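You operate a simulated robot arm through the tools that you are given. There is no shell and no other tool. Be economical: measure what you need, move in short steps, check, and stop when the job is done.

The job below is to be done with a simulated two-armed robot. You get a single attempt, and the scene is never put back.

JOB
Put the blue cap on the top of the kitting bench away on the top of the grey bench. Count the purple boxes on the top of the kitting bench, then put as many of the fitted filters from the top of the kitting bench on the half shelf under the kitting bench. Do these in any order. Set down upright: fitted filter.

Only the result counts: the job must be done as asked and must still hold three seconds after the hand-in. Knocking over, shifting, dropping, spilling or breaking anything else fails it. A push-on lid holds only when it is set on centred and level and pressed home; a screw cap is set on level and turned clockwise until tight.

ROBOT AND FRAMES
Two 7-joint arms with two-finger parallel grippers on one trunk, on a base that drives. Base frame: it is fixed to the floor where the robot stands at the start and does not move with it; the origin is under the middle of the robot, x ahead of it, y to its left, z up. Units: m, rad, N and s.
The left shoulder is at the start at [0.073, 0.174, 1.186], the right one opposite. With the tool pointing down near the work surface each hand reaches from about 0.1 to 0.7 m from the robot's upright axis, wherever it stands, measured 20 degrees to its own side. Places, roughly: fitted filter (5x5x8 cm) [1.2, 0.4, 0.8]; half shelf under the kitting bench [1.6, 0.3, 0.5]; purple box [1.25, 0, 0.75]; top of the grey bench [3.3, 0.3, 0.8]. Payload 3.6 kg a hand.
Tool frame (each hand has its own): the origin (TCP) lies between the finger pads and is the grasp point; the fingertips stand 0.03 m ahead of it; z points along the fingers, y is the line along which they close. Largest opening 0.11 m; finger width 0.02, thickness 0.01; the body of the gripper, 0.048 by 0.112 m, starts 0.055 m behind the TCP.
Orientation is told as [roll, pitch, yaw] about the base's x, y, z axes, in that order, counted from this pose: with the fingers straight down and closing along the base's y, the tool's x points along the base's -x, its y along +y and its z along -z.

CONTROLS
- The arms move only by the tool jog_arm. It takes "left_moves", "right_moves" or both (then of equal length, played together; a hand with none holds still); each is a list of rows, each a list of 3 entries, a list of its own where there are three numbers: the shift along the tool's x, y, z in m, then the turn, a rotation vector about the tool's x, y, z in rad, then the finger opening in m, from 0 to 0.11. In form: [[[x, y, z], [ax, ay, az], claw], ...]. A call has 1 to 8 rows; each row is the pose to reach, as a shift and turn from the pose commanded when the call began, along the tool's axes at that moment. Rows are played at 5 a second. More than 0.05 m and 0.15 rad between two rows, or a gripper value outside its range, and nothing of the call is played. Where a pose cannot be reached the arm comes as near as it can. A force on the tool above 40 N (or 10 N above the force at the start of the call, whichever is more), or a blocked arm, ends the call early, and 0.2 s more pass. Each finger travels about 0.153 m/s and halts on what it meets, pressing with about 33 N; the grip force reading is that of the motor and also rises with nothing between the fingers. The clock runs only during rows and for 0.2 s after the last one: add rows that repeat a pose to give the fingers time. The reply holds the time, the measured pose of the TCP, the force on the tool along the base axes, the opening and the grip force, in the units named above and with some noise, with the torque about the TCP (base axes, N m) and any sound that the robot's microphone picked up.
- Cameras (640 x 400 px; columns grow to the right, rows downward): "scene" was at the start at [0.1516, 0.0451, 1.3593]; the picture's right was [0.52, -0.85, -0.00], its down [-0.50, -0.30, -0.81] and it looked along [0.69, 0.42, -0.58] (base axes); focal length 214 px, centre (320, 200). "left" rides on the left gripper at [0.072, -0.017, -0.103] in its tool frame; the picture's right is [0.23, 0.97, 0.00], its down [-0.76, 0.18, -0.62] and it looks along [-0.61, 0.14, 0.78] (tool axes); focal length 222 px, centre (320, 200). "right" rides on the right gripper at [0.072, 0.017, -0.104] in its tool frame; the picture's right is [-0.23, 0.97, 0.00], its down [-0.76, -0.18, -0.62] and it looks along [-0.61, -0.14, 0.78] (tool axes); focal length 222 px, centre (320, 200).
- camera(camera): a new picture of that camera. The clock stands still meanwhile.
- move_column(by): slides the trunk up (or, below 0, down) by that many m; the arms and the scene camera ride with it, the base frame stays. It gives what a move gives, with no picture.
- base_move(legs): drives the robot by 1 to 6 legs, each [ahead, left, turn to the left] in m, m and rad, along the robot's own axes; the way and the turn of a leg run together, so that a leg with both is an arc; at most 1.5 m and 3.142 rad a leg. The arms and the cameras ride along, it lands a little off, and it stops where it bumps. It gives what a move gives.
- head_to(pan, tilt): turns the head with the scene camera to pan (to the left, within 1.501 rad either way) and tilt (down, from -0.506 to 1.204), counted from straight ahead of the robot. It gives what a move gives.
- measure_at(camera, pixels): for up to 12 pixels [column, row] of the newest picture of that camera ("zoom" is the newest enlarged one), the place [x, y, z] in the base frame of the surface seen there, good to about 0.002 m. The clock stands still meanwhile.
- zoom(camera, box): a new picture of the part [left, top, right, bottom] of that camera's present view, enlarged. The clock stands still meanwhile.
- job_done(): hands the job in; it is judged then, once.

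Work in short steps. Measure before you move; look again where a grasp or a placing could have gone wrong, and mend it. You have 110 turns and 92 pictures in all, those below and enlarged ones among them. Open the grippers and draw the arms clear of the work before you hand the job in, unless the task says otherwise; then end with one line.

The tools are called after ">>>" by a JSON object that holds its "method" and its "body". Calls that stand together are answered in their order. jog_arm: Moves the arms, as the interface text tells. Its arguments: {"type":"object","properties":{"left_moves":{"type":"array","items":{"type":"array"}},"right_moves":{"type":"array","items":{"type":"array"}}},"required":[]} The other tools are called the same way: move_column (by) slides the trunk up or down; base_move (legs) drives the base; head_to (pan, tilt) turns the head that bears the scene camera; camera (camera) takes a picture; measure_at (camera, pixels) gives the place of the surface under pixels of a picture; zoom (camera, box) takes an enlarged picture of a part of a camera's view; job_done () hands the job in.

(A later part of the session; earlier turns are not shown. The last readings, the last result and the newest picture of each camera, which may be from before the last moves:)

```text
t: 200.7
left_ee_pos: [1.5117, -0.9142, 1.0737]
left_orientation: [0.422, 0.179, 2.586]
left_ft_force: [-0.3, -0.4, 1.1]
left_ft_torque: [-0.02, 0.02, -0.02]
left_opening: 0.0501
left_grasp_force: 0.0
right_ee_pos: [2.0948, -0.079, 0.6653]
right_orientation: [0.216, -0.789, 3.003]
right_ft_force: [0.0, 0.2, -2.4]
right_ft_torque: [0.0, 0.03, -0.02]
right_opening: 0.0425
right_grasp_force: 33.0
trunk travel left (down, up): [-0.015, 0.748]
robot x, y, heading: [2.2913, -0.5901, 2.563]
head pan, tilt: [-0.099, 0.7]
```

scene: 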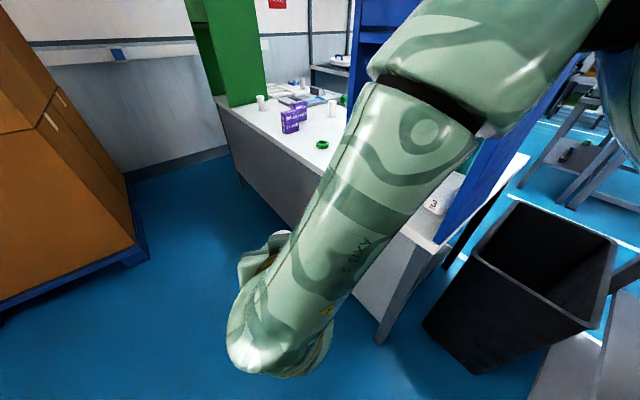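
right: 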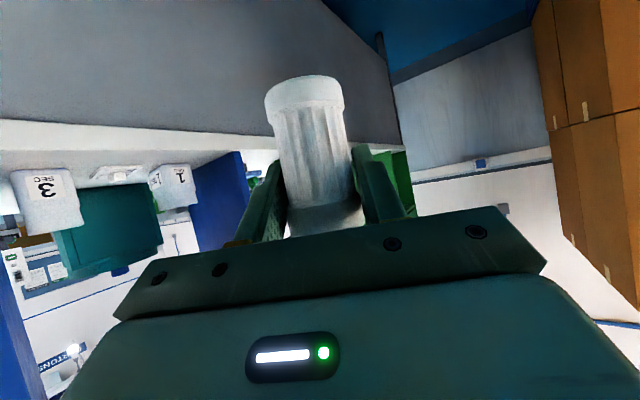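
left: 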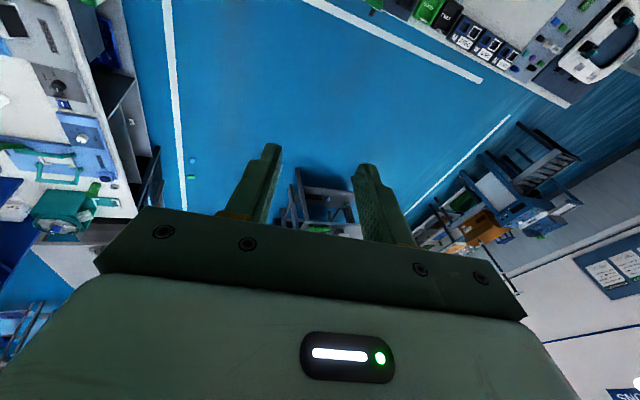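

The lean tilted the hand; I undo that rotation and lower to z≈0.58 in the corridor just before the gap.

>>> {"method": "jog_arm", "body": {"right_moves": [[[0.027, -0.004, 0.012], [0.023, -0.064, -0.038], 0.04], [[0.054, -0.008, 0.024], [0.047, -0.128, -0.076], 0.04], [[0.081, -0.0128, 0.037], [0.07, -0.192, -0.114], 0.04]]}}

>>> {"method": "camera", "body": {"camera": "right"}}

>>> {"method": "camera", "body": {"camera": "scene"}}

```text
t: 201.5
left_ee_pos: [1.51, -0.9173, 1.0699]
left_orientation: [0.417, 0.178, 2.585]
left_ft_force: [-0.7, 0.5, -0.5]
left_ft_torque: [0.03, 0.01, 0.03]
left_opening: 0.0499
left_grasp_force: 0.0
right_ee_pos: [2.1224, -0.0815, 0.5812]
right_orientation: [0.024, -0.992, -3.13]
right_ft_force: [0.1, 0.0, -1.5]
right_ft_torque: [-0.04, -0.01, 0.01]
right_opening: 0.0425
right_grasp_force: 32.6
trunk travel left (down, up): [-0.015, 0.748]
robot x, y, heading: [2.2895, -0.5898, 2.565]
head pan, tilt: [-0.099, 0.7]
```

```text
21 pictures are left
```

right: 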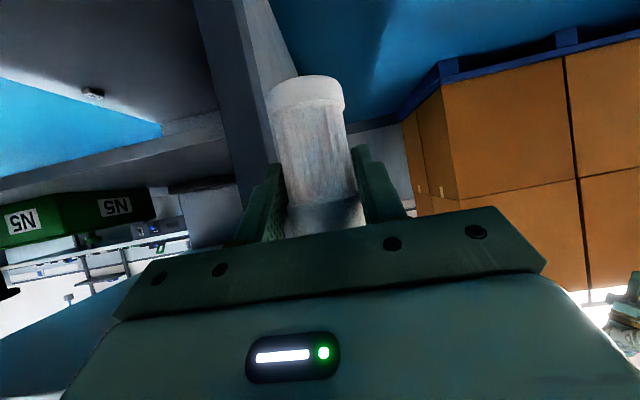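

```text
20 pictures are left
```

scene: 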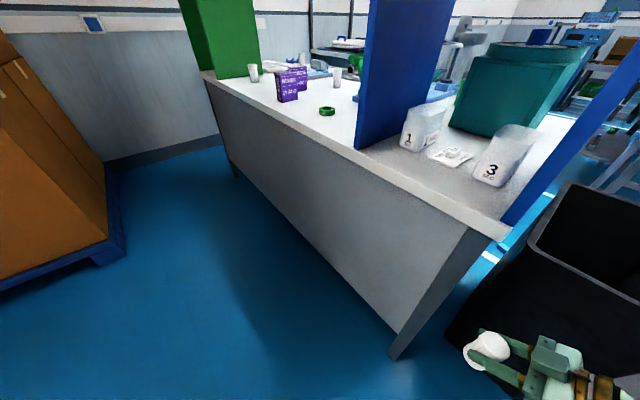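

I look right to check the elbow against the grey bench before moving in.

>>> {"method": "head_to", "body": {"pan": -0.9, "tilt": 0.8}}

>>> {"method": "camera", "body": {"camera": "scene"}}

>>> {"method": "measure_at", "body": {"camera": "scene", "pixels": [[320, 200], [250, 250], [350, 150], [400, 200], [300, 300], [200, 250], [420, 120], [450, 250], [250, 180], [350, 300], [150, 300], [500, 200]]}}

```text
t: 202.7
left_ee_pos: [1.5108, -0.9172, 1.0696]
left_orientation: [0.415, 0.177, 2.585]
left_ft_force: [0.6, -0.3, -0.2]
left_ft_torque: [-0.01, 0.01, 0.03]
left_opening: 0.0499
left_grasp_force: 0.0
right_ee_pos: [2.1225, -0.081, 0.581]
right_orientation: [0.033, -0.992, -3.138]
right_ft_force: [0.5, -0.1, -1.4]
right_ft_torque: [-0.02, 0.01, 0.02]
right_opening: 0.0425
right_grasp_force: 32.8
trunk travel left (down, up): [-0.015, 0.748]
robot x, y, heading: [2.2853, -0.5876, 2.57]
head pan, tilt: [-0.901, 0.799]
```

```text
19 pictures are left
```

scene: 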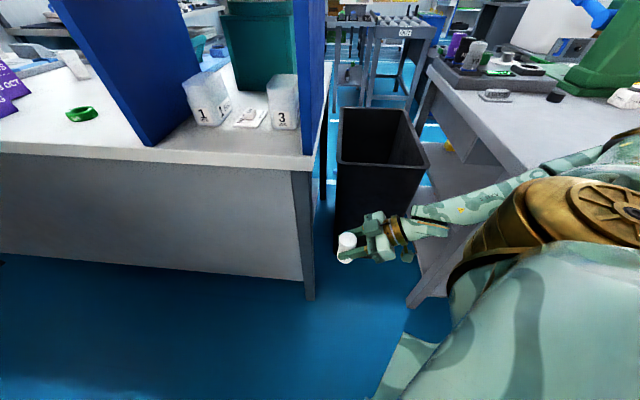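

```text
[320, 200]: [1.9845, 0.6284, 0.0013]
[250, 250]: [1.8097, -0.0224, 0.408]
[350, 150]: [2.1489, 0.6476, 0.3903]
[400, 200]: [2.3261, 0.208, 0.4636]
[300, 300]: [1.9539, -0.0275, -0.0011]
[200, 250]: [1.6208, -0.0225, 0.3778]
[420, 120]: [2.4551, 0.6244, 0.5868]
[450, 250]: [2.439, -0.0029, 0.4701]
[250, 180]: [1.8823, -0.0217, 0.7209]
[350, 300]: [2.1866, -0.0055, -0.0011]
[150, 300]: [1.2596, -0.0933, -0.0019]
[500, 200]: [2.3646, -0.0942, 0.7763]
```

>>> {"method": "measure_at", "body": {"camera": "scene", "pixels": [[440, 215], [470, 205], [520, 185], [550, 168], [590, 155], [620, 140], [635, 135], [600, 170], [480, 225], [545, 180], [436, 232], [400, 262]]}}

>>> {"method": "head_to", "body": {"pan": -1.4, "tilt": 0.7}}

>>> {"method": "camera", "body": {"camera": "scene"}}

```text
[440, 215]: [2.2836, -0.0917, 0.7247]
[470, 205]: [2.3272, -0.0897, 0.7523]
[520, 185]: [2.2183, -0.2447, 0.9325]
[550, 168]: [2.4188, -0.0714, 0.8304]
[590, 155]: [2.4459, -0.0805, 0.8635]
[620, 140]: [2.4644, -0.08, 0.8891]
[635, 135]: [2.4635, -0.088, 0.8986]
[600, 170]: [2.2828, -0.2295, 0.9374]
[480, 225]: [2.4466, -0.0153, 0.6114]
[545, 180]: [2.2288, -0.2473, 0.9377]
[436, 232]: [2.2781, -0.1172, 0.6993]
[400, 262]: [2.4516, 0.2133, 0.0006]
```

```text
t: 203.6
left_ee_pos: [1.5102, -0.9183, 1.0711]
left_orientation: [0.415, 0.178, 2.585]
left_ft_force: [-0.8, 1.0, 0.6]
left_ft_torque: [-0.01, -0.01, 0.0]
left_opening: 0.0503
left_grasp_force: 0.0
right_ee_pos: [2.1237, -0.0808, 0.5821]
right_orientation: [0.029, -0.993, -3.136]
right_ft_force: [-0.3, 0.4, -1.1]
right_ft_torque: [0.02, -0.02, 0.02]
right_opening: 0.0426
right_grasp_force: 33.2
trunk travel left (down, up): [-0.015, 0.748]
robot x, y, heading: [2.2901, -0.5868, 2.566]
head pan, tilt: [-1.4, 0.7]
```

```text
18 pictures are left
```

scene: 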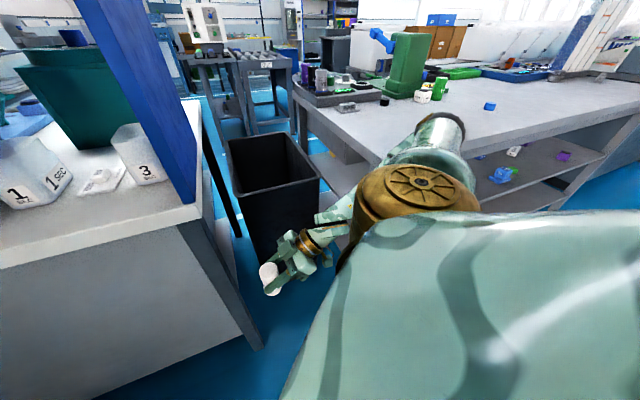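

Forearm at x≈2.43 has z≈0.80; to clear the grey bench edge I raise the hand 5 cm and shift 4 cm in −x, then move the base +0.17 in y into the gap.

>>> {"method": "jog_arm", "body": {"right_moves": [[[-0.031, 0, 0.002], [0, 0, 0], 0.04], [[-0.062, 0, 0.004], [0, 0, 0], 0.04]]}}

>>> {"method": "base_move", "body": {"legs": [[0.092, -0.143, 0]]}}

>>> {"method": "head_to", "body": {"pan": -0.8, "tilt": 0.8}}

>>> {"method": "camera", "body": {"camera": "scene"}}

>>> {"method": "camera", "body": {"camera": "right"}}

```text
t: 204.2
left_ee_pos: [1.5106, -0.9132, 1.0727]
left_orientation: [0.419, 0.183, 2.589]
left_ft_force: [-0.6, -0.2, -1.3]
left_ft_torque: [-0.01, 0.01, -0.03]
left_opening: 0.0501
left_grasp_force: 0.1
right_ee_pos: [2.0865, -0.0758, 0.6304]
right_orientation: [0.034, -0.993, -3.137]
right_ft_force: [-0.4, 0.0, -1.4]
right_ft_torque: [-0.04, -0.04, 0.0]
right_opening: 0.0426
right_grasp_force: 33.1
trunk travel left (down, up): [-0.015, 0.748]
robot x, y, heading: [2.2872, -0.5865, 2.573]
head pan, tilt: [-1.4, 0.7]
```

```text
t: 205.7
left_ee_pos: [1.5079, -0.7477, 1.0678]
left_orientation: [0.414, 0.178, 2.585]
left_ft_force: [-0.2, -0.4, -0.4]
left_ft_torque: [-0.03, 0.04, 0.06]
left_opening: 0.0499
left_grasp_force: 0.1
right_ee_pos: [2.0857, 0.0914, 0.6331]
right_orientation: [0.026, -0.99, -3.132]
right_ft_force: [0.1, -0.4, -0.7]
right_ft_torque: [0.02, -0.03, 0.01]
right_opening: 0.0428
right_grasp_force: 33.4
trunk travel left (down, up): [-0.015, 0.748]
robot x, y, heading: [2.287, -0.4164, 2.57]
head pan, tilt: [-1.4, 0.7]
```

```text
t: 206.7
left_ee_pos: [1.5081, -0.7478, 1.0679]
left_orientation: [0.414, 0.179, 2.586]
left_ft_force: [-1.1, -0.4, -0.5]
left_ft_torque: [0.0, 0.02, 0.06]
left_opening: 0.0503
left_grasp_force: 0.1
right_ee_pos: [2.0844, 0.0916, 0.6328]
right_orientation: [0.026, -0.991, -3.129]
right_ft_force: [0.4, -0.8, -0.4]
right_ft_torque: [-0.01, 0.03, -0.01]
right_opening: 0.0424
right_grasp_force: 33.1
trunk travel left (down, up): [-0.015, 0.748]
robot x, y, heading: [2.2887, -0.4158, 2.562]
head pan, tilt: [-0.799, 0.799]
```

```text
17 pictures are left
```

scene: 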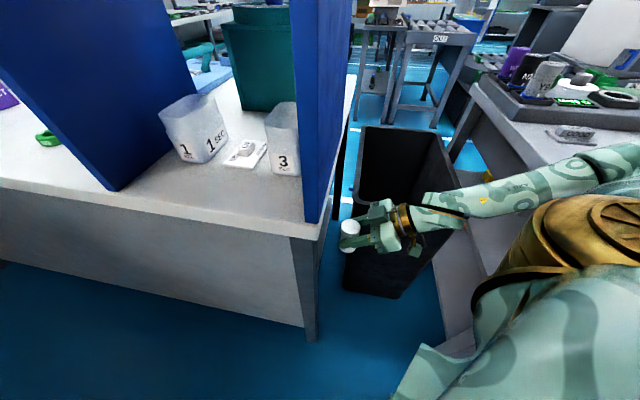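

```text
16 pictures are left
```

right: 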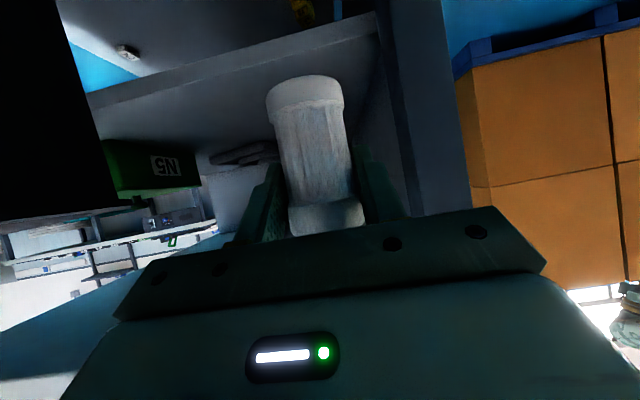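

I measure the shelf area ahead: the leg at (400,80), shelf surface and the items on it.

>>> {"method": "measure_at", "body": {"camera": "right", "pixels": [[395, 80], [410, 130], [230, 120], [180, 75], [245, 155], [150, 165], [360, 100], [370, 30], [250, 190], [60, 180], [350, 130], [300, 60]]}}

```text
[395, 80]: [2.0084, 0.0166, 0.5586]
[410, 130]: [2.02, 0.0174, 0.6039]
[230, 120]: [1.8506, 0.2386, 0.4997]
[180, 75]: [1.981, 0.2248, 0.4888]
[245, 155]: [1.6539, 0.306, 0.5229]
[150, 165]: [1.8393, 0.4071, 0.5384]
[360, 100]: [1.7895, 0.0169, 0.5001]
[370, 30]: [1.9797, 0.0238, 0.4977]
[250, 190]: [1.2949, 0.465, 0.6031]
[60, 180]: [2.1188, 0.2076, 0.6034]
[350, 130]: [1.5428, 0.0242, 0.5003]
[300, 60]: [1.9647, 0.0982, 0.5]
```

Shelf is clear around (1.85,0.10) with leg edge at y≤0.017. I insert the filter with a descending path to (1.85,0.10,0.556).

>>> {"method": "jog_arm", "body": {"right_moves": [[[-0.0136, -0.006, 0.0389], [0, 0, 0], 0.04], [[-0.0246, -0.012, 0.0795], [0, 0, 0], 0.04], [[-0.0323, -0.012, 0.1222], [0, 0, 0], 0.04], [[-0.039, -0.012, 0.1597], [0, 0, 0], 0.04], [[-0.0542, -0.012, 0.1975], [0, 0, 0], 0.04], [[-0.072, -0.012, 0.2337], [0, 0, 0], 0.04], [[-0.0644, -0.012, 0.2387], [0, 0, 0], 0.04]]}}

>>> {"method": "camera", "body": {"camera": "right"}}

```text
t: 208.3
left_ee_pos: [1.5108, -0.7424, 1.0728]
left_orientation: [0.422, 0.179, 2.586]
left_ft_force: [-0.2, 0.8, -0.3]
left_ft_torque: [0.03, 0.01, 0.04]
left_opening: 0.05
left_grasp_force: 0.2
right_ee_pos: [1.9989, 0.1269, 0.6336]
right_orientation: [0.035, -0.991, -3.138]
right_ft_force: [0.1, 0.3, -1.0]
right_ft_torque: [-0.01, 0.0, 0.03]
right_opening: 0.0426
right_grasp_force: 32.9
right hand out of reach, approached as far as the arm can: row 2, 3, 4, 5, 6, 7
trunk travel left (down, up): [-0.015, 0.748]
robot x, y, heading: [2.2849, -0.4174, 2.565]
head pan, tilt: [-0.799, 0.799]
```

```text
15 pictures are left
```

right: 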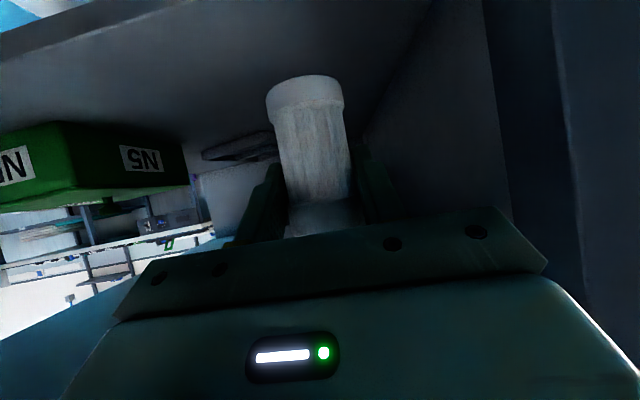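

The arm ran out of reach at (2.0,0.127). I move the base nearer by (−0.09,+0.03) and then lower with the arm.

>>> {"method": "base_move", "body": {"legs": [[0.092, 0.024, 0]]}}

>>> {"method": "jog_arm", "body": {"right_moves": [[[0.025, 0.02, 0.0164], [0, 0, 0], 0.04], [[0.0405, 0.035, 0.0385], [0, 0, 0], 0.04], [[0.0463, 0.05, 0.0662], [0, 0, 0], 0.04], [[0.0463, 0.05, 0.0662], [0, 0, 0], 0.04]]}}

>>> {"method": "camera", "body": {"camera": "right"}}

```text
t: 209.4
left_ee_pos: [1.4215, -0.7095, 1.0723]
left_orientation: [0.42, 0.18, 2.586]
left_ft_force: [-0.4, -1.1, 0.0]
left_ft_torque: [0.0, -0.03, 0.03]
left_opening: 0.0501
left_grasp_force: 0.0
right_ee_pos: [1.9096, 0.157, 0.6322]
right_orientation: [0.038, -0.992, -3.141]
right_ft_force: [0.4, 0.5, -1.6]
right_ft_torque: [-0.01, 0.01, 0.02]
right_opening: 0.0427
right_grasp_force: 32.8
trunk travel left (down, up): [-0.015, 0.748]
robot x, y, heading: [2.1956, -0.389, 2.565]
head pan, tilt: [-0.799, 0.799]
```

```text
t: 210.4
left_ee_pos: [1.4217, -0.7107, 1.0737]
left_orientation: [0.419, 0.179, 2.585]
left_ft_force: [0.1, 0.1, 0.7]
left_ft_torque: [-0.01, 0.02, 0.01]
left_opening: 0.0504
left_grasp_force: 0.0
right_ee_pos: [1.9311, 0.1494, 0.6212]
right_orientation: [0.038, -0.992, -3.14]
right_ft_force: [-0.2, -0.6, -0.9]
right_ft_torque: [-0.01, -0.03, -0.02]
right_opening: 0.0427
right_grasp_force: 32.8
right hand out of reach, approached as far as the arm can: row 1, 2, 3, 4
trunk travel left (down, up): [-0.015, 0.748]
robot x, y, heading: [2.1962, -0.3864, 2.565]
head pan, tilt: [-0.799, 0.799]
```

```text
14 pictures are left
```

right: 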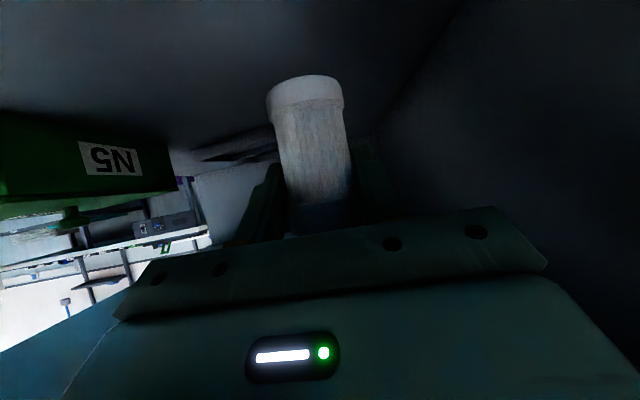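

A wrist limit stops it. I let the hand yaw 0.3 rad back toward the robot's heading (filter stays upright) while lowering.

>>> {"method": "jog_arm", "body": {"right_moves": [[[0, 0, 0], [0.063, 0, 0.041], 0.04], [[0, 0, 0], [0.126, 0, 0.082], 0.04], [[0.013, 0, 0.009], [0.188, 0, 0.123], 0.04], [[0.027, 0, 0.018], [0.251, 0, 0.164], 0.04], [[0.04, 0, 0.027], [0.251, 0, 0.164], 0.04], [[0.05, 0, 0.033], [0.251, 0, 0.164], 0.04]]}}

```text
t: 212.0
left_ee_pos: [1.4599, -0.7397, 1.073]
left_orientation: [0.421, 0.181, 2.661]
left_ft_force: [-1.1, -1.0, -0.5]
left_ft_torque: [-0.02, -0.01, 0.03]
left_opening: 0.0501
left_grasp_force: 0.0
right_ee_pos: [1.9428, 0.1912, 0.6317]
right_orientation: [0.031, -0.986, 2.93]
right_ft_force: [0.4, 0.2, -1.3]
right_ft_torque: [0.01, 0.05, 0.01]
right_opening: 0.0427
right_grasp_force: 32.9
right hand out of reach, approached as far as the arm can: row 1, 2, 3, 4, 5, 6
trunk travel left (down, up): [-0.015, 0.748]
robot x, y, heading: [2.2059, -0.3504, 2.64]
head pan, tilt: [-0.799, 0.799]
stopped in row 6 (right hand): the arm was blocked; the commanded pose is now the measured one
```

Something blocked the arm (the base was pushed a little). I look at the elbow side.

>>> {"method": "head_to", "body": {"pan": -1.0, "tilt": 0.75}}

>>> {"method": "camera", "body": {"camera": "scene"}}

>>> {"method": "measure_at", "body": {"camera": "scene", "pixels": [[320, 200], [380, 220], [350, 250], [430, 200], [480, 190], [400, 170], [300, 230], [450, 150], [520, 180], [250, 200]]}}

```text
t: 212.7
left_ee_pos: [1.4614, -0.7391, 1.0705]
left_orientation: [0.419, 0.181, 2.663]
left_ft_force: [0.1, -0.2, -0.5]
left_ft_torque: [-0.04, -0.06, 0.03]
left_opening: 0.05
left_grasp_force: 0.0
right_ee_pos: [1.9422, 0.1895, 0.6319]
right_orientation: [0.028, -0.983, 2.933]
right_ft_force: [-0.5, -0.7, -1.2]
right_ft_torque: [0.01, -0.02, 0.01]
right_opening: 0.0425
right_grasp_force: 33.1
trunk travel left (down, up): [-0.015, 0.748]
robot x, y, heading: [2.2105, -0.3523, 2.636]
head pan, tilt: [-1.0, 0.75]
```

```text
13 pictures are left
```

scene: 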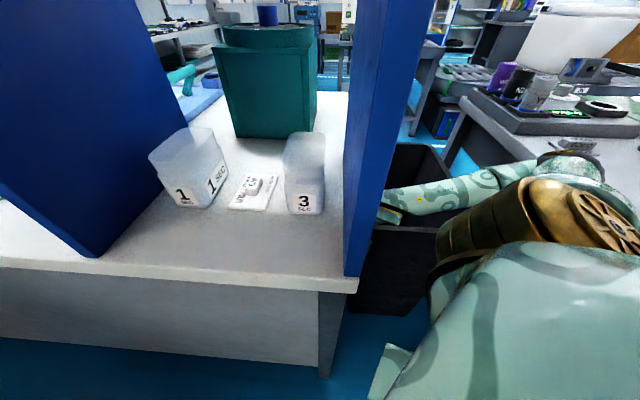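

```text
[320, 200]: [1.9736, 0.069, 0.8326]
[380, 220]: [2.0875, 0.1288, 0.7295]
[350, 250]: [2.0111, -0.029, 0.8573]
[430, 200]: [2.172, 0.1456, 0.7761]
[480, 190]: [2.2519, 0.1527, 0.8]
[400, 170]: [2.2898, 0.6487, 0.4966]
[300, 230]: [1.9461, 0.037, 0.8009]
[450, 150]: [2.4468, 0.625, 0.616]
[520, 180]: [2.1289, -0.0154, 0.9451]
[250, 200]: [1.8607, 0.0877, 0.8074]
```

The wrist touched the bench top edge at this height. The relative pose (ahead 0.43, right 0.33, z 0.58) was reachable before, so I back the hand out slightly with the base, restore that arm pose, and will do the insertion by driving −x.

>>> {"method": "base_move", "body": {"legs": [[0, 0, -0.071], [-0.026, 0.04, 0]]}}

>>> {"method": "jog_arm", "body": {"right_moves": [[[0.019, 0.0085, -0.006], [-0.058, 0, -0.039], 0.04], [[0.038, 0.017, -0.012], [-0.116, 0, -0.078], 0.04], [[0.057, 0.0255, -0.018], [-0.175, 0, -0.116], 0.04], [[0.076, 0.034, -0.024], [-0.233, 0, -0.155], 0.04]]}}

>>> {"method": "camera", "body": {"camera": "right"}}

```text
t: 213.4
left_ee_pos: [1.4646, -0.7407, 1.0734]
left_orientation: [0.419, 0.176, 2.669]
left_ft_force: [-0.1, 0.3, -0.3]
left_ft_torque: [0.01, 0.04, 0.01]
left_opening: 0.05
left_grasp_force: 0.1
right_ee_pos: [1.9425, 0.1902, 0.6349]
right_orientation: [0.025, -0.989, 2.942]
right_ft_force: [-0.6, 0.2, -1.0]
right_ft_torque: [-0.03, 0.0, 0.03]
right_opening: 0.0427
right_grasp_force: 32.9
trunk travel left (down, up): [-0.015, 0.748]
robot x, y, heading: [2.2097, -0.3533, 2.65]
head pan, tilt: [-1.0, 0.75]
stopped in leg 1: the robot was blocked; the commanded pose is now the measured one
```

```text
t: 214.4
left_ee_pos: [1.4667, -0.7418, 1.0751]
left_orientation: [0.417, 0.177, 2.667]
left_ft_force: [-0.4, 1.3, -0.5]
left_ft_torque: [0.0, 0.01, -0.02]
left_opening: 0.0501
left_grasp_force: 0.0
right_ee_pos: [1.9949, 0.1456, 0.5905]
right_orientation: [-0.005, -1.006, -3.034]
right_ft_force: [-9.2, 15.3, 38.1]
right_ft_torque: [1.84, -3.62, 1.91]
right_opening: 0.0426
right_grasp_force: 33.3
trunk travel left (down, up): [-0.015, 0.748]
robot x, y, heading: [2.2132, -0.3473, 2.646]
head pan, tilt: [-1.0, 0.75]
```

```text
12 pictures are left
```

right: 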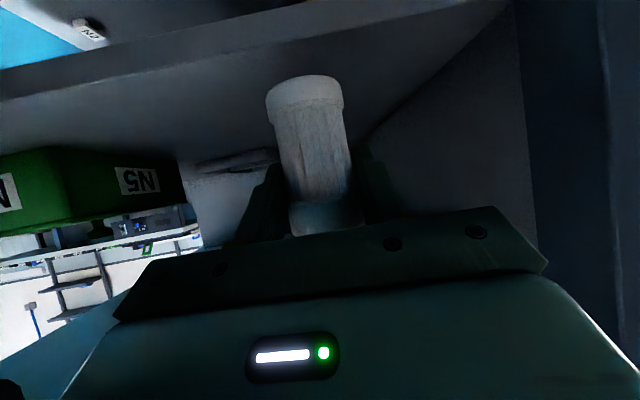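

The hand presses (38 N) on something below – likely the bin's rim. I raise it and shift it toward −y, away from the bin.

>>> {"method": "jog_arm", "body": {"right_moves": [[[-0.0254, 0, -0.016], [0, 0, 0], 0.04], [[-0.027, 0.022, -0.014], [0.042, 0, 0.027], 0.04], [[-0.028, 0.0447, -0.012], [0.0845, 0, 0.0535], 0.04]]}}

>>> {"method": "camera", "body": {"camera": "scene"}}

```text
t: 215.2
left_ee_pos: [1.4737, -0.758, 1.0678]
left_orientation: [0.407, 0.174, 2.688]
left_ft_force: [-0.2, -0.3, -0.6]
left_ft_torque: [0.09, 0.0, -0.03]
left_opening: 0.0502
left_grasp_force: 0.1
right_ee_pos: [1.9931, 0.115, 0.6129]
right_orientation: [0.008, -0.985, -3.123]
right_ft_force: [0.1, -0.2, -0.2]
right_ft_torque: [0.03, -0.02, -0.04]
right_opening: 0.0427
right_grasp_force: 32.7
right hand out of reach, approached as far as the arm can: row 3
trunk travel left (down, up): [-0.015, 0.748]
robot x, y, heading: [2.213, -0.3408, 2.665]
head pan, tilt: [-1.0, 0.75]
```

```text
11 pictures are left
```

scene: 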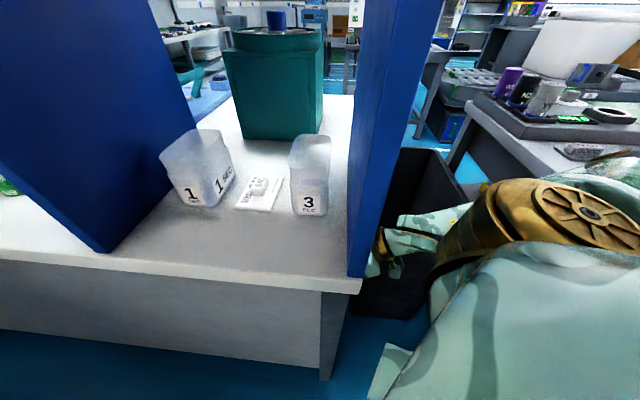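

Contact is gone. I lower 3 cm here (clear of the bin), then drive the base −0.105 in x to carry the filter over the shelf.

>>> {"method": "jog_arm", "body": {"right_moves": [[[0.0125, 0, 0.0083], [0, 0, 0], 0.04], [[0.025, 0, 0.0166], [0, 0, 0], 0.04]]}}

>>> {"method": "base_move", "body": {"legs": [[0.088, 0.059, 0]]}}

>>> {"method": "camera", "body": {"camera": "right"}}

```text
t: 215.8
left_ee_pos: [1.4647, -0.7516, 1.0679]
left_orientation: [0.413, 0.181, 2.682]
left_ft_force: [-0.7, 0.3, 0.4]
left_ft_torque: [-0.07, -0.05, 0.01]
left_opening: 0.0502
left_grasp_force: 0.1
right_ee_pos: [1.9976, 0.1248, 0.5969]
right_orientation: [0.018, -0.988, -3.14]
right_ft_force: [-0.4, -0.4, -0.6]
right_ft_torque: [-0.01, -0.01, 0.0]
right_opening: 0.0427
right_grasp_force: 33.6
right hand out of reach, approached as far as the arm can: row 1, 2
trunk travel left (down, up): [-0.015, 0.748]
robot x, y, heading: [2.2121, -0.3482, 2.662]
head pan, tilt: [-1.0, 0.75]
```

```text
t: 217.0
left_ee_pos: [1.3944, -0.7577, 1.0921]
left_orientation: [0.434, 0.156, 2.673]
left_ft_force: [-0.6, 0.8, -0.4]
left_ft_torque: [0.0, 0.02, 0.02]
left_opening: 0.0502
left_grasp_force: 0.0
right_ee_pos: [1.9188, 0.1126, 0.6016]
right_orientation: [0.029, -1.016, 3.122]
right_ft_force: [0.4, 0.1, -1.4]
right_ft_torque: [-0.02, 0.01, -0.01]
right_opening: 0.0425
right_grasp_force: 33.0
trunk travel left (down, up): [-0.015, 0.748]
robot x, y, heading: [2.1106, -0.3661, 2.646]
head pan, tilt: [-1.0, 0.75]
```

```text
10 pictures are left
```

right: 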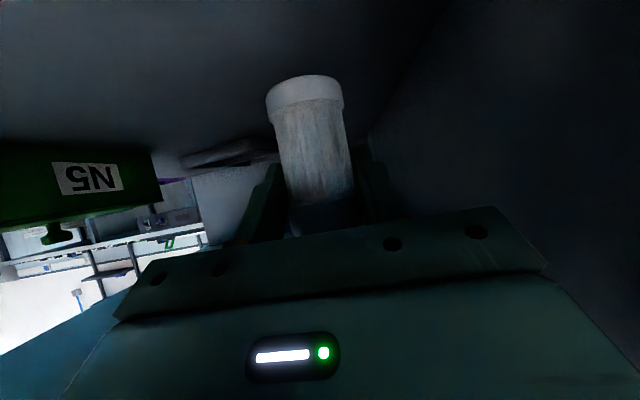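

Filter at (1.919,0.113,0.602) over the shelf. I lower further in small steps.

>>> {"method": "jog_arm", "body": {"right_moves": [[[0.0125, 0, 0.0083], [0, 0, 0], 0.04], [[0.025, 0, 0.0166], [0, 0, 0], 0.04], [[0.0375, 0, 0.025], [0, 0, 0], 0.04], [[0.0375, 0, 0.025], [0, 0, 0], 0.04]]}}

>>> {"method": "head_to", "body": {"pan": -1.3, "tilt": 1.0}}

>>> {"method": "camera", "body": {"camera": "scene"}}

```text
t: 218.0
left_ee_pos: [1.3811, -0.7605, 1.0818]
left_orientation: [0.42, 0.158, 2.665]
left_ft_force: [-0.4, 0.1, 0.5]
left_ft_torque: [0.01, -0.02, 0.01]
left_opening: 0.0501
left_grasp_force: 0.0
right_ee_pos: [1.9302, 0.1252, 0.5882]
right_orientation: [0.011, -1.007, 3.131]
right_ft_force: [-1.0, 0.4, -1.2]
right_ft_torque: [-0.01, 0.01, 0.0]
right_opening: 0.0427
right_grasp_force: 33.3
right hand out of reach, approached as far as the arm can: row 1, 2, 3, 4
trunk travel left (down, up): [-0.015, 0.748]
robot x, y, heading: [2.1122, -0.3672, 2.649]
head pan, tilt: [-1.0, 0.75]
```

```text
t: 218.8
left_ee_pos: [1.38, -0.7607, 1.0802]
left_orientation: [0.421, 0.161, 2.664]
left_ft_force: [0.4, 0.6, 0.2]
left_ft_torque: [-0.02, 0.0, -0.02]
left_opening: 0.05
left_grasp_force: 0.2
right_ee_pos: [1.9311, 0.1251, 0.5892]
right_orientation: [0.01, -1.005, 3.131]
right_ft_force: [0.2, 0.1, -1.3]
right_ft_torque: [0.02, -0.02, -0.03]
right_opening: 0.0428
right_grasp_force: 33.4
trunk travel left (down, up): [-0.015, 0.748]
robot x, y, heading: [2.1102, -0.3649, 2.64]
head pan, tilt: [-1.3, 1.0]
```

```text
9 pictures are left
```

scene: 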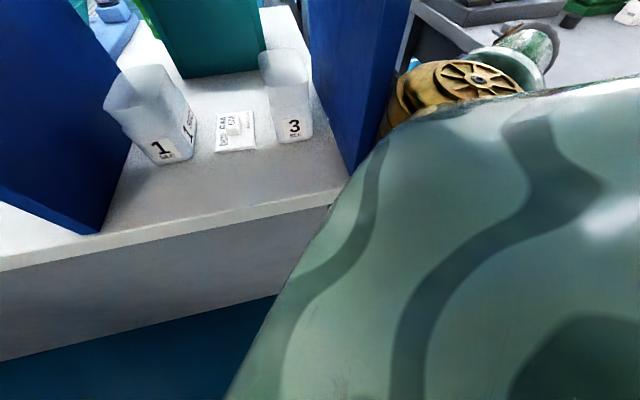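

The torso leans close to the cabinet and the arm bottoms out at z≈0.59. More extension should allow lower: I back the base 3.5 cm in −y and re-command the hand outward and down.

>>> {"method": "base_move", "body": {"legs": [[-0.017, 0.031, 0]]}}

>>> {"method": "jog_arm", "body": {"right_moves": [[[0.0075, -0.01, 0.0094], [0, 0, 0], 0.04], [[0.015, -0.02, 0.0188], [0, 0, 0], 0.04], [[0.0223, -0.03, 0.0283], [0, 0, 0], 0.04], [[0.0223, -0.03, 0.0283], [0, 0, 0], 0.04]]}}

```text
t: 219.7
left_ee_pos: [1.3659, -0.7999, 1.0681]
left_orientation: [0.417, 0.178, 2.673]
left_ft_force: [0.2, -0.1, 0.6]
left_ft_torque: [0.02, 0.01, 0.01]
left_opening: 0.0501
left_grasp_force: 0.0
right_ee_pos: [1.9162, 0.0893, 0.583]
right_orientation: [0.02, -0.987, 3.134]
right_ft_force: [-0.5, 0.0, -0.4]
right_ft_torque: [0.01, -0.01, 0.01]
right_opening: 0.0426
right_grasp_force: 32.9
trunk travel left (down, up): [-0.015, 0.748]
robot x, y, heading: [2.1107, -0.4055, 2.65]
head pan, tilt: [-1.3, 1.0]
```

```text
t: 220.7
left_ee_pos: [1.3667, -0.7975, 1.0686]
left_orientation: [0.417, 0.18, 2.674]
left_ft_force: [-0.8, 0.1, -1.0]
left_ft_torque: [0.01, 0.0, 0.02]
left_opening: 0.0502
left_grasp_force: 0.1
right_ee_pos: [1.9134, 0.1284, 0.5606]
right_orientation: [0.023, -0.985, 3.129]
right_ft_force: [0.2, 0.4, -0.8]
right_ft_torque: [0.03, 0.0, 0.04]
right_opening: 0.0427
right_grasp_force: 32.8
right hand out of reach, approached as far as the arm can: row 1, 2, 3, 4
trunk travel left (down, up): [-0.015, 0.748]
robot x, y, heading: [2.1093, -0.4018, 2.654]
head pan, tilt: [-1.3, 1.0]
```

z=0.561 now; filter bottom ≈6 mm above the shelf. I lower the trunk the last centimetre and check the contact force.

>>> {"method": "move_column", "body": {"by": -0.009}}

>>> {"method": "camera", "body": {"camera": "right"}}

```text
t: 221.2
left_ee_pos: [1.3654, -0.8006, 1.0617]
left_orientation: [0.412, 0.179, 2.676]
left_ft_force: [0.6, -0.2, 0.1]
left_ft_torque: [0.01, 0.01, -0.01]
left_opening: 0.0504
left_grasp_force: 0.1
right_ee_pos: [1.9105, 0.1267, 0.5533]
right_orientation: [0.014, -0.992, 3.139]
right_ft_force: [-4.4, 1.5, 15.7]
right_ft_torque: [0.35, 0.31, 0.05]
right_opening: 0.0428
right_grasp_force: 32.4
trunk travel left (down, up): [-0.006, 0.757]
robot x, y, heading: [2.1105, -0.4039, 2.652]
head pan, tilt: [-1.3, 1.0]
```

```text
8 pictures are left
```

right: 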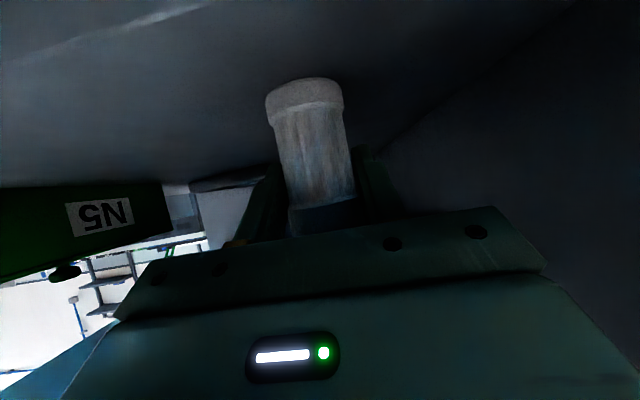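

The filter stands on the shelf (15 N contact) at (1.91,0.127). I open the fingers, then back out by driving +x, raise the trunk a little, and leave the gap.

>>> {"method": "jog_arm", "body": {"right_moves": [[[0, 0, 0], [0, 0, 0], 0.06], [[0, 0, 0], [0, 0, 0], 0.09], [[0, 0, 0], [0, 0, 0], 0.09]]}}

>>> {"method": "base_move", "body": {"legs": [[-0.0795, -0.0423, 0]]}}

>>> {"method": "camera", "body": {"camera": "right"}}

```text
t: 222.0
left_ee_pos: [1.3657, -0.7989, 1.0617]
left_orientation: [0.414, 0.18, 2.674]
left_ft_force: [1.1, -0.4, 0.1]
left_ft_torque: [0.0, 0.04, -0.01]
left_opening: 0.0499
left_grasp_force: 0.0
right_ee_pos: [1.9138, 0.1274, 0.552]
right_orientation: [0.02, -0.987, 3.132]
right_ft_force: [-0.8, -1.4, -0.6]
right_ft_torque: [-0.01, -0.01, -0.01]
right_opening: 0.09
right_grasp_force: 0.1
trunk travel left (down, up): [-0.006, 0.757]
robot x, y, heading: [2.111, -0.4042, 2.65]
head pan, tilt: [-1.3, 1.0]
```

```text
t: 223.1
left_ee_pos: [1.4573, -0.8013, 1.061]
left_orientation: [0.413, 0.18, 2.674]
left_ft_force: [-0.2, 0.4, -0.1]
left_ft_torque: [0.0, 0.01, 0.01]
left_opening: 0.0504
left_grasp_force: 0.0
right_ee_pos: [2.0048, 0.1269, 0.5517]
right_orientation: [0.02, -0.986, 3.134]
right_ft_force: [0.5, 0.5, -1.0]
right_ft_torque: [0.0, -0.01, -0.02]
right_opening: 0.09
right_grasp_force: 0.1
trunk travel left (down, up): [-0.006, 0.757]
robot x, y, heading: [2.2065, -0.402, 2.653]
head pan, tilt: [-1.3, 1.0]
```

```text
7 pictures are left
```

right: 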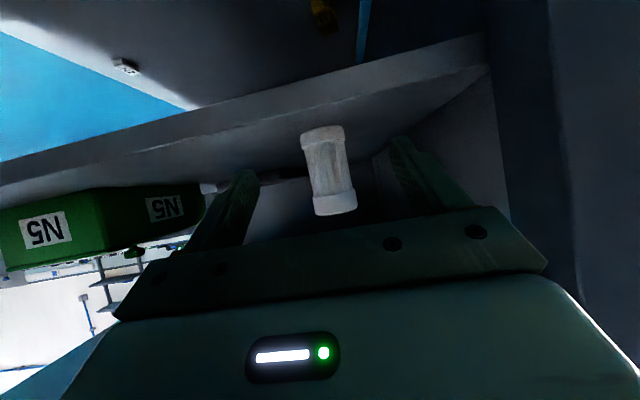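

The filter stands upright on the half shelf. I raise the hand slightly, back out of the gap (+x, then −y), then raise the hand to bench height for the second filter.

>>> {"method": "jog_arm", "body": {"right_moves": [[[-0.025, 0, -0.0166], [0, 0, 0], 0.08], [[-0.05, 0, -0.033], [0, 0, 0], 0.08]]}}

>>> {"method": "base_move", "body": {"legs": [[-0.075, -0.04, 0], [-0.1175, 0.221, 0]]}}

>>> {"method": "jog_arm", "body": {"right_moves": [[[-0.035, 0, -0.023], [0, 0, 0], 0.08], [[-0.07, 0, -0.046], [0, 0, 0], 0.08], [[-0.105, 0, -0.069], [0, 0, 0], 0.08], [[-0.14, 0, -0.092], [0, 0, 0], 0.08], [[-0.175, 0, -0.115], [0, 0, 0], 0.09], [[-0.21, 0, -0.138], [0, 0, 0], 0.09]]}}

```text
t: 223.7
left_ee_pos: [1.4573, -0.8009, 1.061]
left_orientation: [0.413, 0.182, 2.673]
left_ft_force: [-0.1, 0.9, 0.5]
left_ft_torque: [-0.02, -0.03, -0.03]
left_opening: 0.0497
left_grasp_force: 0.1
right_ee_pos: [2.002, 0.1273, 0.6129]
right_orientation: [0.02, -0.988, 3.135]
right_ft_force: [-0.8, -0.2, -0.8]
right_ft_torque: [-0.01, 0.02, 0.0]
right_opening: 0.08
right_grasp_force: 0.0
trunk travel left (down, up): [-0.006, 0.757]
robot x, y, heading: [2.2004, -0.4029, 2.651]
head pan, tilt: [-1.3, 1.0]
```

```text
t: 226.3
left_ee_pos: [1.5417, -1.0586, 1.0608]
left_orientation: [0.413, 0.181, 2.679]
left_ft_force: [0.4, -0.2, -0.6]
left_ft_torque: [0.03, 0.03, -0.03]
left_opening: 0.0499
left_grasp_force: 0.2
right_ee_pos: [2.0834, -0.1298, 0.6125]
right_orientation: [0.021, -0.988, 3.138]
right_ft_force: [1.5, -0.6, -0.2]
right_ft_torque: [0.0, 0.01, -0.02]
right_opening: 0.0801
right_grasp_force: 0.1
trunk travel left (down, up): [-0.006, 0.757]
robot x, y, heading: [2.2837, -0.659, 2.66]
head pan, tilt: [-1.3, 1.0]
```

```text
t: 227.7
left_ee_pos: [1.5401, -1.0595, 1.0604]
left_orientation: [0.414, 0.18, 2.678]
left_ft_force: [-0.9, -0.7, 1.1]
left_ft_torque: [0.02, -0.01, 0.0]
left_opening: 0.0498
left_grasp_force: 0.0
right_ee_pos: [2.0619, -0.1224, 0.846]
right_orientation: [0.019, -0.987, 3.141]
right_ft_force: [0.4, -0.3, 0.6]
right_ft_torque: [0.01, -0.02, -0.04]
right_opening: 0.0902
right_grasp_force: 0.1
right hand out of reach, approached as far as the arm can: row 3, 4, 5, 6
trunk travel left (down, up): [-0.006, 0.757]
robot x, y, heading: [2.2854, -0.6616, 2.661]
head pan, tilt: [-1.3, 1.0]
```

Hand at bench height (z 0.846). I raise the trunk 1.5 cm, turn to heading 1.8 and drive to about (1.0,−0.60).

>>> {"method": "move_column", "body": {"by": 0.015}}

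>>> {"method": "base_move", "body": {"legs": [[0, 0, -0.861], [0.35, 1.238, 0]]}}

```text
t: 228.3
left_ee_pos: [1.5442, -1.0616, 1.0773]
left_orientation: [0.417, 0.177, 2.683]
left_ft_force: [-0.9, 0.0, -0.6]
left_ft_torque: [0.0, 0.01, 0.03]
left_opening: 0.0501
left_grasp_force: 0.1
right_ee_pos: [2.0615, -0.1186, 0.8615]
right_orientation: [0.019, -0.985, 3.141]
right_ft_force: [0.4, 0.0, -0.2]
right_ft_torque: [-0.01, -0.04, -0.03]
right_opening: 0.0898
right_grasp_force: 0.0
trunk travel left (down, up): [-0.021, 0.742]
robot x, y, heading: [2.2848, -0.6614, 2.659]
head pan, tilt: [-1.3, 1.0]
```

```text
t: 236.9
left_ee_pos: [0.2284, -0.2771, 1.0766]
left_orientation: [0.416, 0.177, 1.804]
left_ft_force: [0.4, -0.2, 1.0]
left_ft_torque: [0.04, 0.0, 0.0]
left_opening: 0.0501
left_grasp_force: 0.1
right_ee_pos: [1.2856, -0.0741, 0.8624]
right_orientation: [0.02, -0.988, 2.258]
right_ft_force: [-0.4, -0.1, -0.5]
right_ft_torque: [-0.02, 0.02, 0.0]
right_opening: 0.0901
right_grasp_force: 0.1
trunk travel left (down, up): [-0.021, 0.742]
robot x, y, heading: [1.0101, -0.5898, 1.779]
head pan, tilt: [-1.3, 1.0]
```

TCP at (1.286,−0.074), hand direction (−0.63,0.77). I move to the pre-grasp point 0.13 m before filter C and look.

>>> {"method": "base_move", "body": {"legs": [[0.0357, 0.2173, 0], [0.1234, 0.115, 0]]}}

>>> {"method": "camera", "body": {"camera": "right"}}

>>> {"method": "measure_at", "body": {"camera": "right", "pixels": [[320, 165], [320, 190], [320, 140], [310, 150], [330, 150]]}}

```text
t: 238.3
left_ee_pos: [0.0815, -0.2951, 1.0771]
left_orientation: [0.417, 0.177, 1.824]
left_ft_force: [0.4, 0.7, 0.5]
left_ft_torque: [-0.04, 0.02, -0.02]
left_opening: 0.05
left_grasp_force: 0.0
right_ee_pos: [1.1335, -0.0679, 0.8626]
right_orientation: [0.018, -0.987, 2.283]
right_ft_force: [0.4, -0.6, -1.4]
right_ft_torque: [0.01, 0.05, 0.02]
right_opening: 0.09
right_grasp_force: 0.1
trunk travel left (down, up): [-0.021, 0.742]
robot x, y, heading: [0.8663, -0.5907, 1.801]
head pan, tilt: [-1.3, 1.0]
stopped in leg 1: the robot was blocked; the commanded pose is now the measured one
```

```text
6 pictures are left
```

right: 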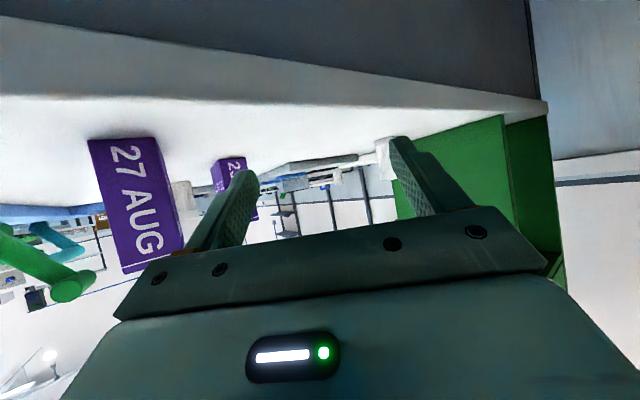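

```text
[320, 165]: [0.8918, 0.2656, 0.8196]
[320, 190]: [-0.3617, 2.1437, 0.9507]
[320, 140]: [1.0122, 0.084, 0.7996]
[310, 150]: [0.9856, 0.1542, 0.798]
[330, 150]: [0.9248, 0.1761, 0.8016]
```

The base touched the pallet's corner behind. I go around it: first (−0.10,+0.085), then −x to the pre-grasp point.

>>> {"method": "base_move", "body": {"legs": [[0.1056, 0.078, 0], [0.02, 0.104, 0]]}}

>>> {"method": "camera", "body": {"camera": "right"}}

>>> {"method": "measure_at", "body": {"camera": "right", "pixels": [[320, 165], [320, 140], [310, 150], [330, 150], [340, 160], [300, 160]]}}

```text
t: 240.4
left_ee_pos: [-0.1266, -0.2182, 1.0764]
left_orientation: [0.416, 0.178, 1.824]
left_ft_force: [-0.4, -1.0, -0.1]
left_ft_torque: [0.0, -0.03, -0.01]
left_opening: 0.0499
left_grasp_force: 0.0
right_ee_pos: [0.9259, 0.0078, 0.8629]
right_orientation: [0.016, -0.986, 2.285]
right_ft_force: [-0.5, 0.2, -0.1]
right_ft_torque: [-0.03, 0.01, 0.0]
right_opening: 0.0903
right_grasp_force: 0.0
trunk travel left (down, up): [-0.021, 0.742]
robot x, y, heading: [0.6639, -0.5158, 1.805]
head pan, tilt: [-1.3, 1.0]
```

```text
5 pictures are left
```

right: 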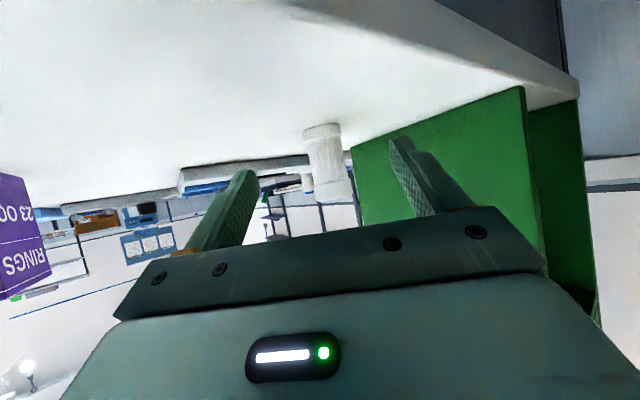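

```text
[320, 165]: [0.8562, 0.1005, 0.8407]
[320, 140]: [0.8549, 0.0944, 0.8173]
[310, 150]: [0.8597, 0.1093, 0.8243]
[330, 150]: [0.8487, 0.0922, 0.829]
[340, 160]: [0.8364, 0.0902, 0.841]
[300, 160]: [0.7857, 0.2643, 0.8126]
```

Filter C centre ≈(0.842,0.114), aligned with the hand. I drive 0.13 m along the hand direction and close the fingers.

>>> {"method": "base_move", "body": {"legs": [[0.1182, 0.0561, 0]]}}

>>> {"method": "jog_arm", "body": {"right_moves": [[[0, 0, 0], [0, 0, 0], 0.06], [[0, 0, 0], [0, 0, 0], 0.04], [[0, 0, 0], [0, 0, 0], 0.04], [[0, 0, 0], [0, 0, 0], 0.04]]}}

>>> {"method": "camera", "body": {"camera": "right"}}

```text
t: 241.7
left_ee_pos: [-0.2076, -0.1202, 1.0762]
left_orientation: [0.417, 0.178, 1.828]
left_ft_force: [0.6, -0.1, 0.9]
left_ft_torque: [-0.02, -0.03, 0.04]
left_opening: 0.0502
left_grasp_force: 0.1
right_ee_pos: [0.845, 0.1102, 0.863]
right_orientation: [0.017, -0.987, 2.288]
right_ft_force: [-0.1, 0.0, 0.1]
right_ft_torque: [0.01, 0.01, 0.01]
right_opening: 0.09
right_grasp_force: 0.0
trunk travel left (down, up): [-0.021, 0.742]
robot x, y, heading: [0.5825, -0.417, 1.8]
head pan, tilt: [-1.3, 1.0]
```

```text
t: 242.7
left_ee_pos: [-0.207, -0.1205, 1.0759]
left_orientation: [0.416, 0.176, 1.827]
left_ft_force: [-0.8, 0.7, -0.1]
left_ft_torque: [-0.02, -0.01, -0.05]
left_opening: 0.0502
left_grasp_force: 0.1
right_ee_pos: [0.8439, 0.1091, 0.8627]
right_orientation: [0.017, -0.988, 2.287]
right_ft_force: [-0.5, 1.1, 1.9]
right_ft_torque: [0.08, -0.03, 0.05]
right_opening: 0.0428
right_grasp_force: 32.8
trunk travel left (down, up): [-0.021, 0.742]
robot x, y, heading: [0.5852, -0.415, 1.799]
head pan, tilt: [-1.3, 1.0]
```

```text
4 pictures are left
```

right: 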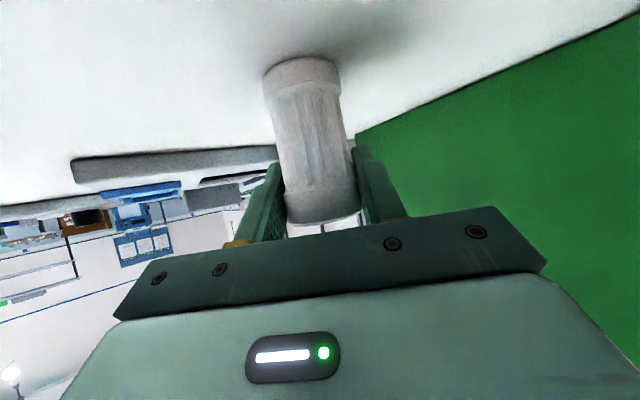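

Filter C is gripped. I lift with the trunk (4 cm), then drive back around the pallet to the gap and turn to heading 2.65.

>>> {"method": "move_column", "body": {"by": 0.04}}

>>> {"method": "base_move", "body": {"legs": [[-0.1182, -0.0561, 0], [-0.019, -0.1034, 0], [-0.0932, -0.0912, 0], [-0.061, -0.1295, 0], [-0.3347, -1.2188, 0], [0, 0, 0.85]]}}

```text
t: 243.5
left_ee_pos: [-0.201, -0.1457, 1.1311]
left_orientation: [0.415, 0.123, 1.828]
left_ft_force: [1.2, -0.1, -0.5]
left_ft_torque: [0.0, 0.0, 0.0]
left_opening: 0.05
left_grasp_force: 0.1
right_ee_pos: [0.8436, 0.1094, 0.9018]
right_orientation: [0.018, -0.986, 2.284]
right_ft_force: [-0.6, -0.3, -1.6]
right_ft_torque: [-0.01, 0.01, 0.02]
right_opening: 0.0429
right_grasp_force: 32.9
trunk travel left (down, up): [-0.061, 0.702]
robot x, y, heading: [0.5798, -0.4155, 1.801]
head pan, tilt: [-1.3, 1.0]
```

```text
t: 255.3
left_ee_pos: [1.4994, -1.0526, 1.1319]
left_orientation: [0.415, 0.121, 2.623]
left_ft_force: [-0.2, 0.3, 0.5]
left_ft_torque: [-0.04, 0.01, -0.03]
left_opening: 0.0503
left_grasp_force: 0.1
right_ee_pos: [2.0466, -0.1271, 0.9033]
right_orientation: [0.017, -0.988, 3.082]
right_ft_force: [-0.2, -0.2, -1.1]
right_ft_torque: [0.04, 0.02, 0.0]
right_opening: 0.0425
right_grasp_force: 32.9
trunk travel left (down, up): [-0.061, 0.702]
robot x, y, heading: [2.2388, -0.6819, 2.596]
head pan, tilt: [-1.3, 1.0]
```

I lower the trunk back and the hand to z≈0.665, and align heading and x for the gap.

>>> {"method": "base_move", "body": {"legs": [[-0.04, -0.0234, 0.054]]}}

>>> {"method": "move_column", "body": {"by": -0.055}}

>>> {"method": "jog_arm", "body": {"right_moves": [[[0.0327, 0, 0.0169], [0, 0, 0], 0.04], [[0.0654, 0, 0.0338], [0, 0, 0], 0.04], [[0.0981, 0, 0.0507], [0, 0, 0], 0.04], [[0.1308, 0, 0.0676], [0, 0, 0], 0.04], [[0.1635, 0, 0.0845], [0, 0, 0], 0.04]]}}

```text
t: 256.2
left_ee_pos: [1.5676, -1.0919, 1.1334]
left_orientation: [0.417, 0.118, 2.676]
left_ft_force: [-0.1, 0.5, 0.2]
left_ft_torque: [0.0, 0.04, 0.02]
left_opening: 0.0501
left_grasp_force: 0.2
right_ee_pos: [2.0665, -0.1378, 0.9028]
right_orientation: [0.018, -0.989, 3.133]
right_ft_force: [0.7, 0.3, -0.2]
right_ft_torque: [0.02, -0.01, 0.02]
right_opening: 0.0427
right_grasp_force: 33.3
trunk travel left (down, up): [-0.061, 0.702]
robot x, y, heading: [2.2856, -0.6806, 2.656]
head pan, tilt: [-1.3, 1.0]
```

```text
t: 257.2
left_ee_pos: [1.5371, -1.0767, 1.0605]
left_orientation: [0.416, 0.189, 2.678]
left_ft_force: [0.0, -0.4, -1.2]
left_ft_torque: [0.02, 0.04, -0.01]
left_opening: 0.0501
left_grasp_force: 0.0
right_ee_pos: [2.0648, -0.1371, 0.8478]
right_orientation: [0.017, -0.988, 3.136]
right_ft_force: [0.3, 0.3, -0.8]
right_ft_torque: [-0.03, -0.01, -0.03]
right_opening: 0.0427
right_grasp_force: 33.3
trunk travel left (down, up): [-0.006, 0.757]
robot x, y, heading: [2.2823, -0.6802, 2.652]
head pan, tilt: [-1.3, 1.0]
```

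```text
t: 258.4
left_ee_pos: [1.5368, -1.076, 1.0586]
left_orientation: [0.416, 0.191, 2.676]
left_ft_force: [-0.1, -0.8, -0.6]
left_ft_torque: [-0.01, -0.02, -0.03]
left_opening: 0.0502
left_grasp_force: 0.1
right_ee_pos: [2.0829, -0.1429, 0.6648]
right_orientation: [0.02, -0.987, 3.131]
right_ft_force: [-0.4, -0.2, -1.1]
right_ft_torque: [0.0, -0.01, 0.0]
right_opening: 0.0426
right_grasp_force: 32.4
right hand out of reach, approached as far as the arm can: row 2
trunk travel left (down, up): [-0.006, 0.757]
robot x, y, heading: [2.2827, -0.6795, 2.654]
head pan, tilt: [-1.3, 1.0]
```

I enter the gap (+0.288 in y), then drive −0.133 in x; the held filter's bottom (0.602) stays above the first filter's top (0.58).

>>> {"method": "base_move", "body": {"legs": [[0.1348, -0.2545, 0], [0.1175, 0.0622, 0]]}}

>>> {"method": "camera", "body": {"camera": "right"}}

>>> {"method": "measure_at", "body": {"camera": "right", "pixels": [[300, 60], [260, 60], [350, 60], [240, 100], [360, 120], [300, 30], [380, 100], [250, 130]]}}

```text
t: 261.2
left_ee_pos: [1.399, -0.7851, 1.0571]
left_orientation: [0.417, 0.191, 2.667]
left_ft_force: [-0.1, -0.5, -0.1]
left_ft_torque: [0.01, 0.01, 0.0]
left_opening: 0.0501
left_grasp_force: 0.1
right_ee_pos: [1.9546, 0.143, 0.6658]
right_orientation: [0.017, -0.987, 3.123]
right_ft_force: [0.3, -1.1, 0.0]
right_ft_torque: [-0.02, -0.01, 0.0]
right_opening: 0.0428
right_grasp_force: 33.1
trunk travel left (down, up): [-0.006, 0.757]
robot x, y, heading: [2.1501, -0.3954, 2.641]
head pan, tilt: [-1.3, 1.0]
```

```text
3 pictures are left
```

right: 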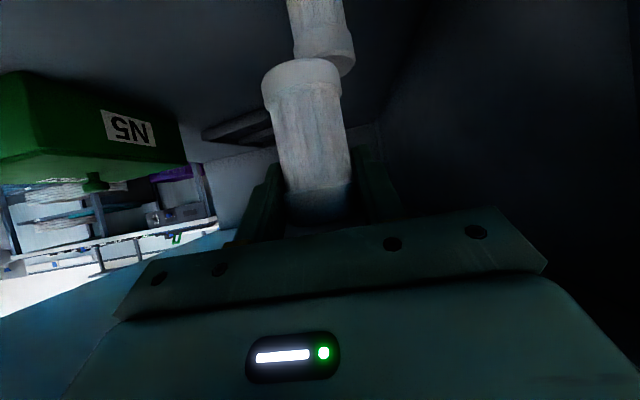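

```text
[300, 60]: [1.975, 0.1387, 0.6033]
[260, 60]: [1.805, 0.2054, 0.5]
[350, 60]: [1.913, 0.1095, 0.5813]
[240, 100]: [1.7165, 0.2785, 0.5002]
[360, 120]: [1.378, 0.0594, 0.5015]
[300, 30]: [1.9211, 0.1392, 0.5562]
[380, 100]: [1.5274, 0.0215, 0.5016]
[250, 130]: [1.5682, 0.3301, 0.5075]
```

First filter stands at ≈(1.90,0.125). I shift the held one to y≈0.19 and lower it beside the first.

>>> {"method": "jog_arm", "body": {"right_moves": [[[-0.0013, -0.025, 0.002], [0, 0, 0], 0.04], [[-0.0027, -0.05, 0.004], [0, 0, 0], 0.04], [[0.0223, -0.05, 0.0205], [0, 0, 0], 0.04], [[0.0473, -0.05, 0.037], [0, 0, 0], 0.04], [[0.0723, -0.05, 0.0535], [0, 0, 0], 0.04]]}}

```text
t: 262.4
left_ee_pos: [1.3987, -0.7847, 1.0579]
left_orientation: [0.418, 0.19, 2.667]
left_ft_force: [0.1, 0.7, -0.4]
left_ft_torque: [-0.04, -0.04, 0.0]
left_opening: 0.0501
left_grasp_force: 0.0
right_ee_pos: [1.9494, 0.1933, 0.5745]
right_orientation: [0.017, -0.985, 3.125]
right_ft_force: [0.0, 0.8, -0.8]
right_ft_torque: [-0.01, 0.02, 0.0]
right_opening: 0.0425
right_grasp_force: 33.5
trunk travel left (down, up): [-0.006, 0.757]
robot x, y, heading: [2.1538, -0.3946, 2.645]
head pan, tilt: [-1.3, 1.0]
```

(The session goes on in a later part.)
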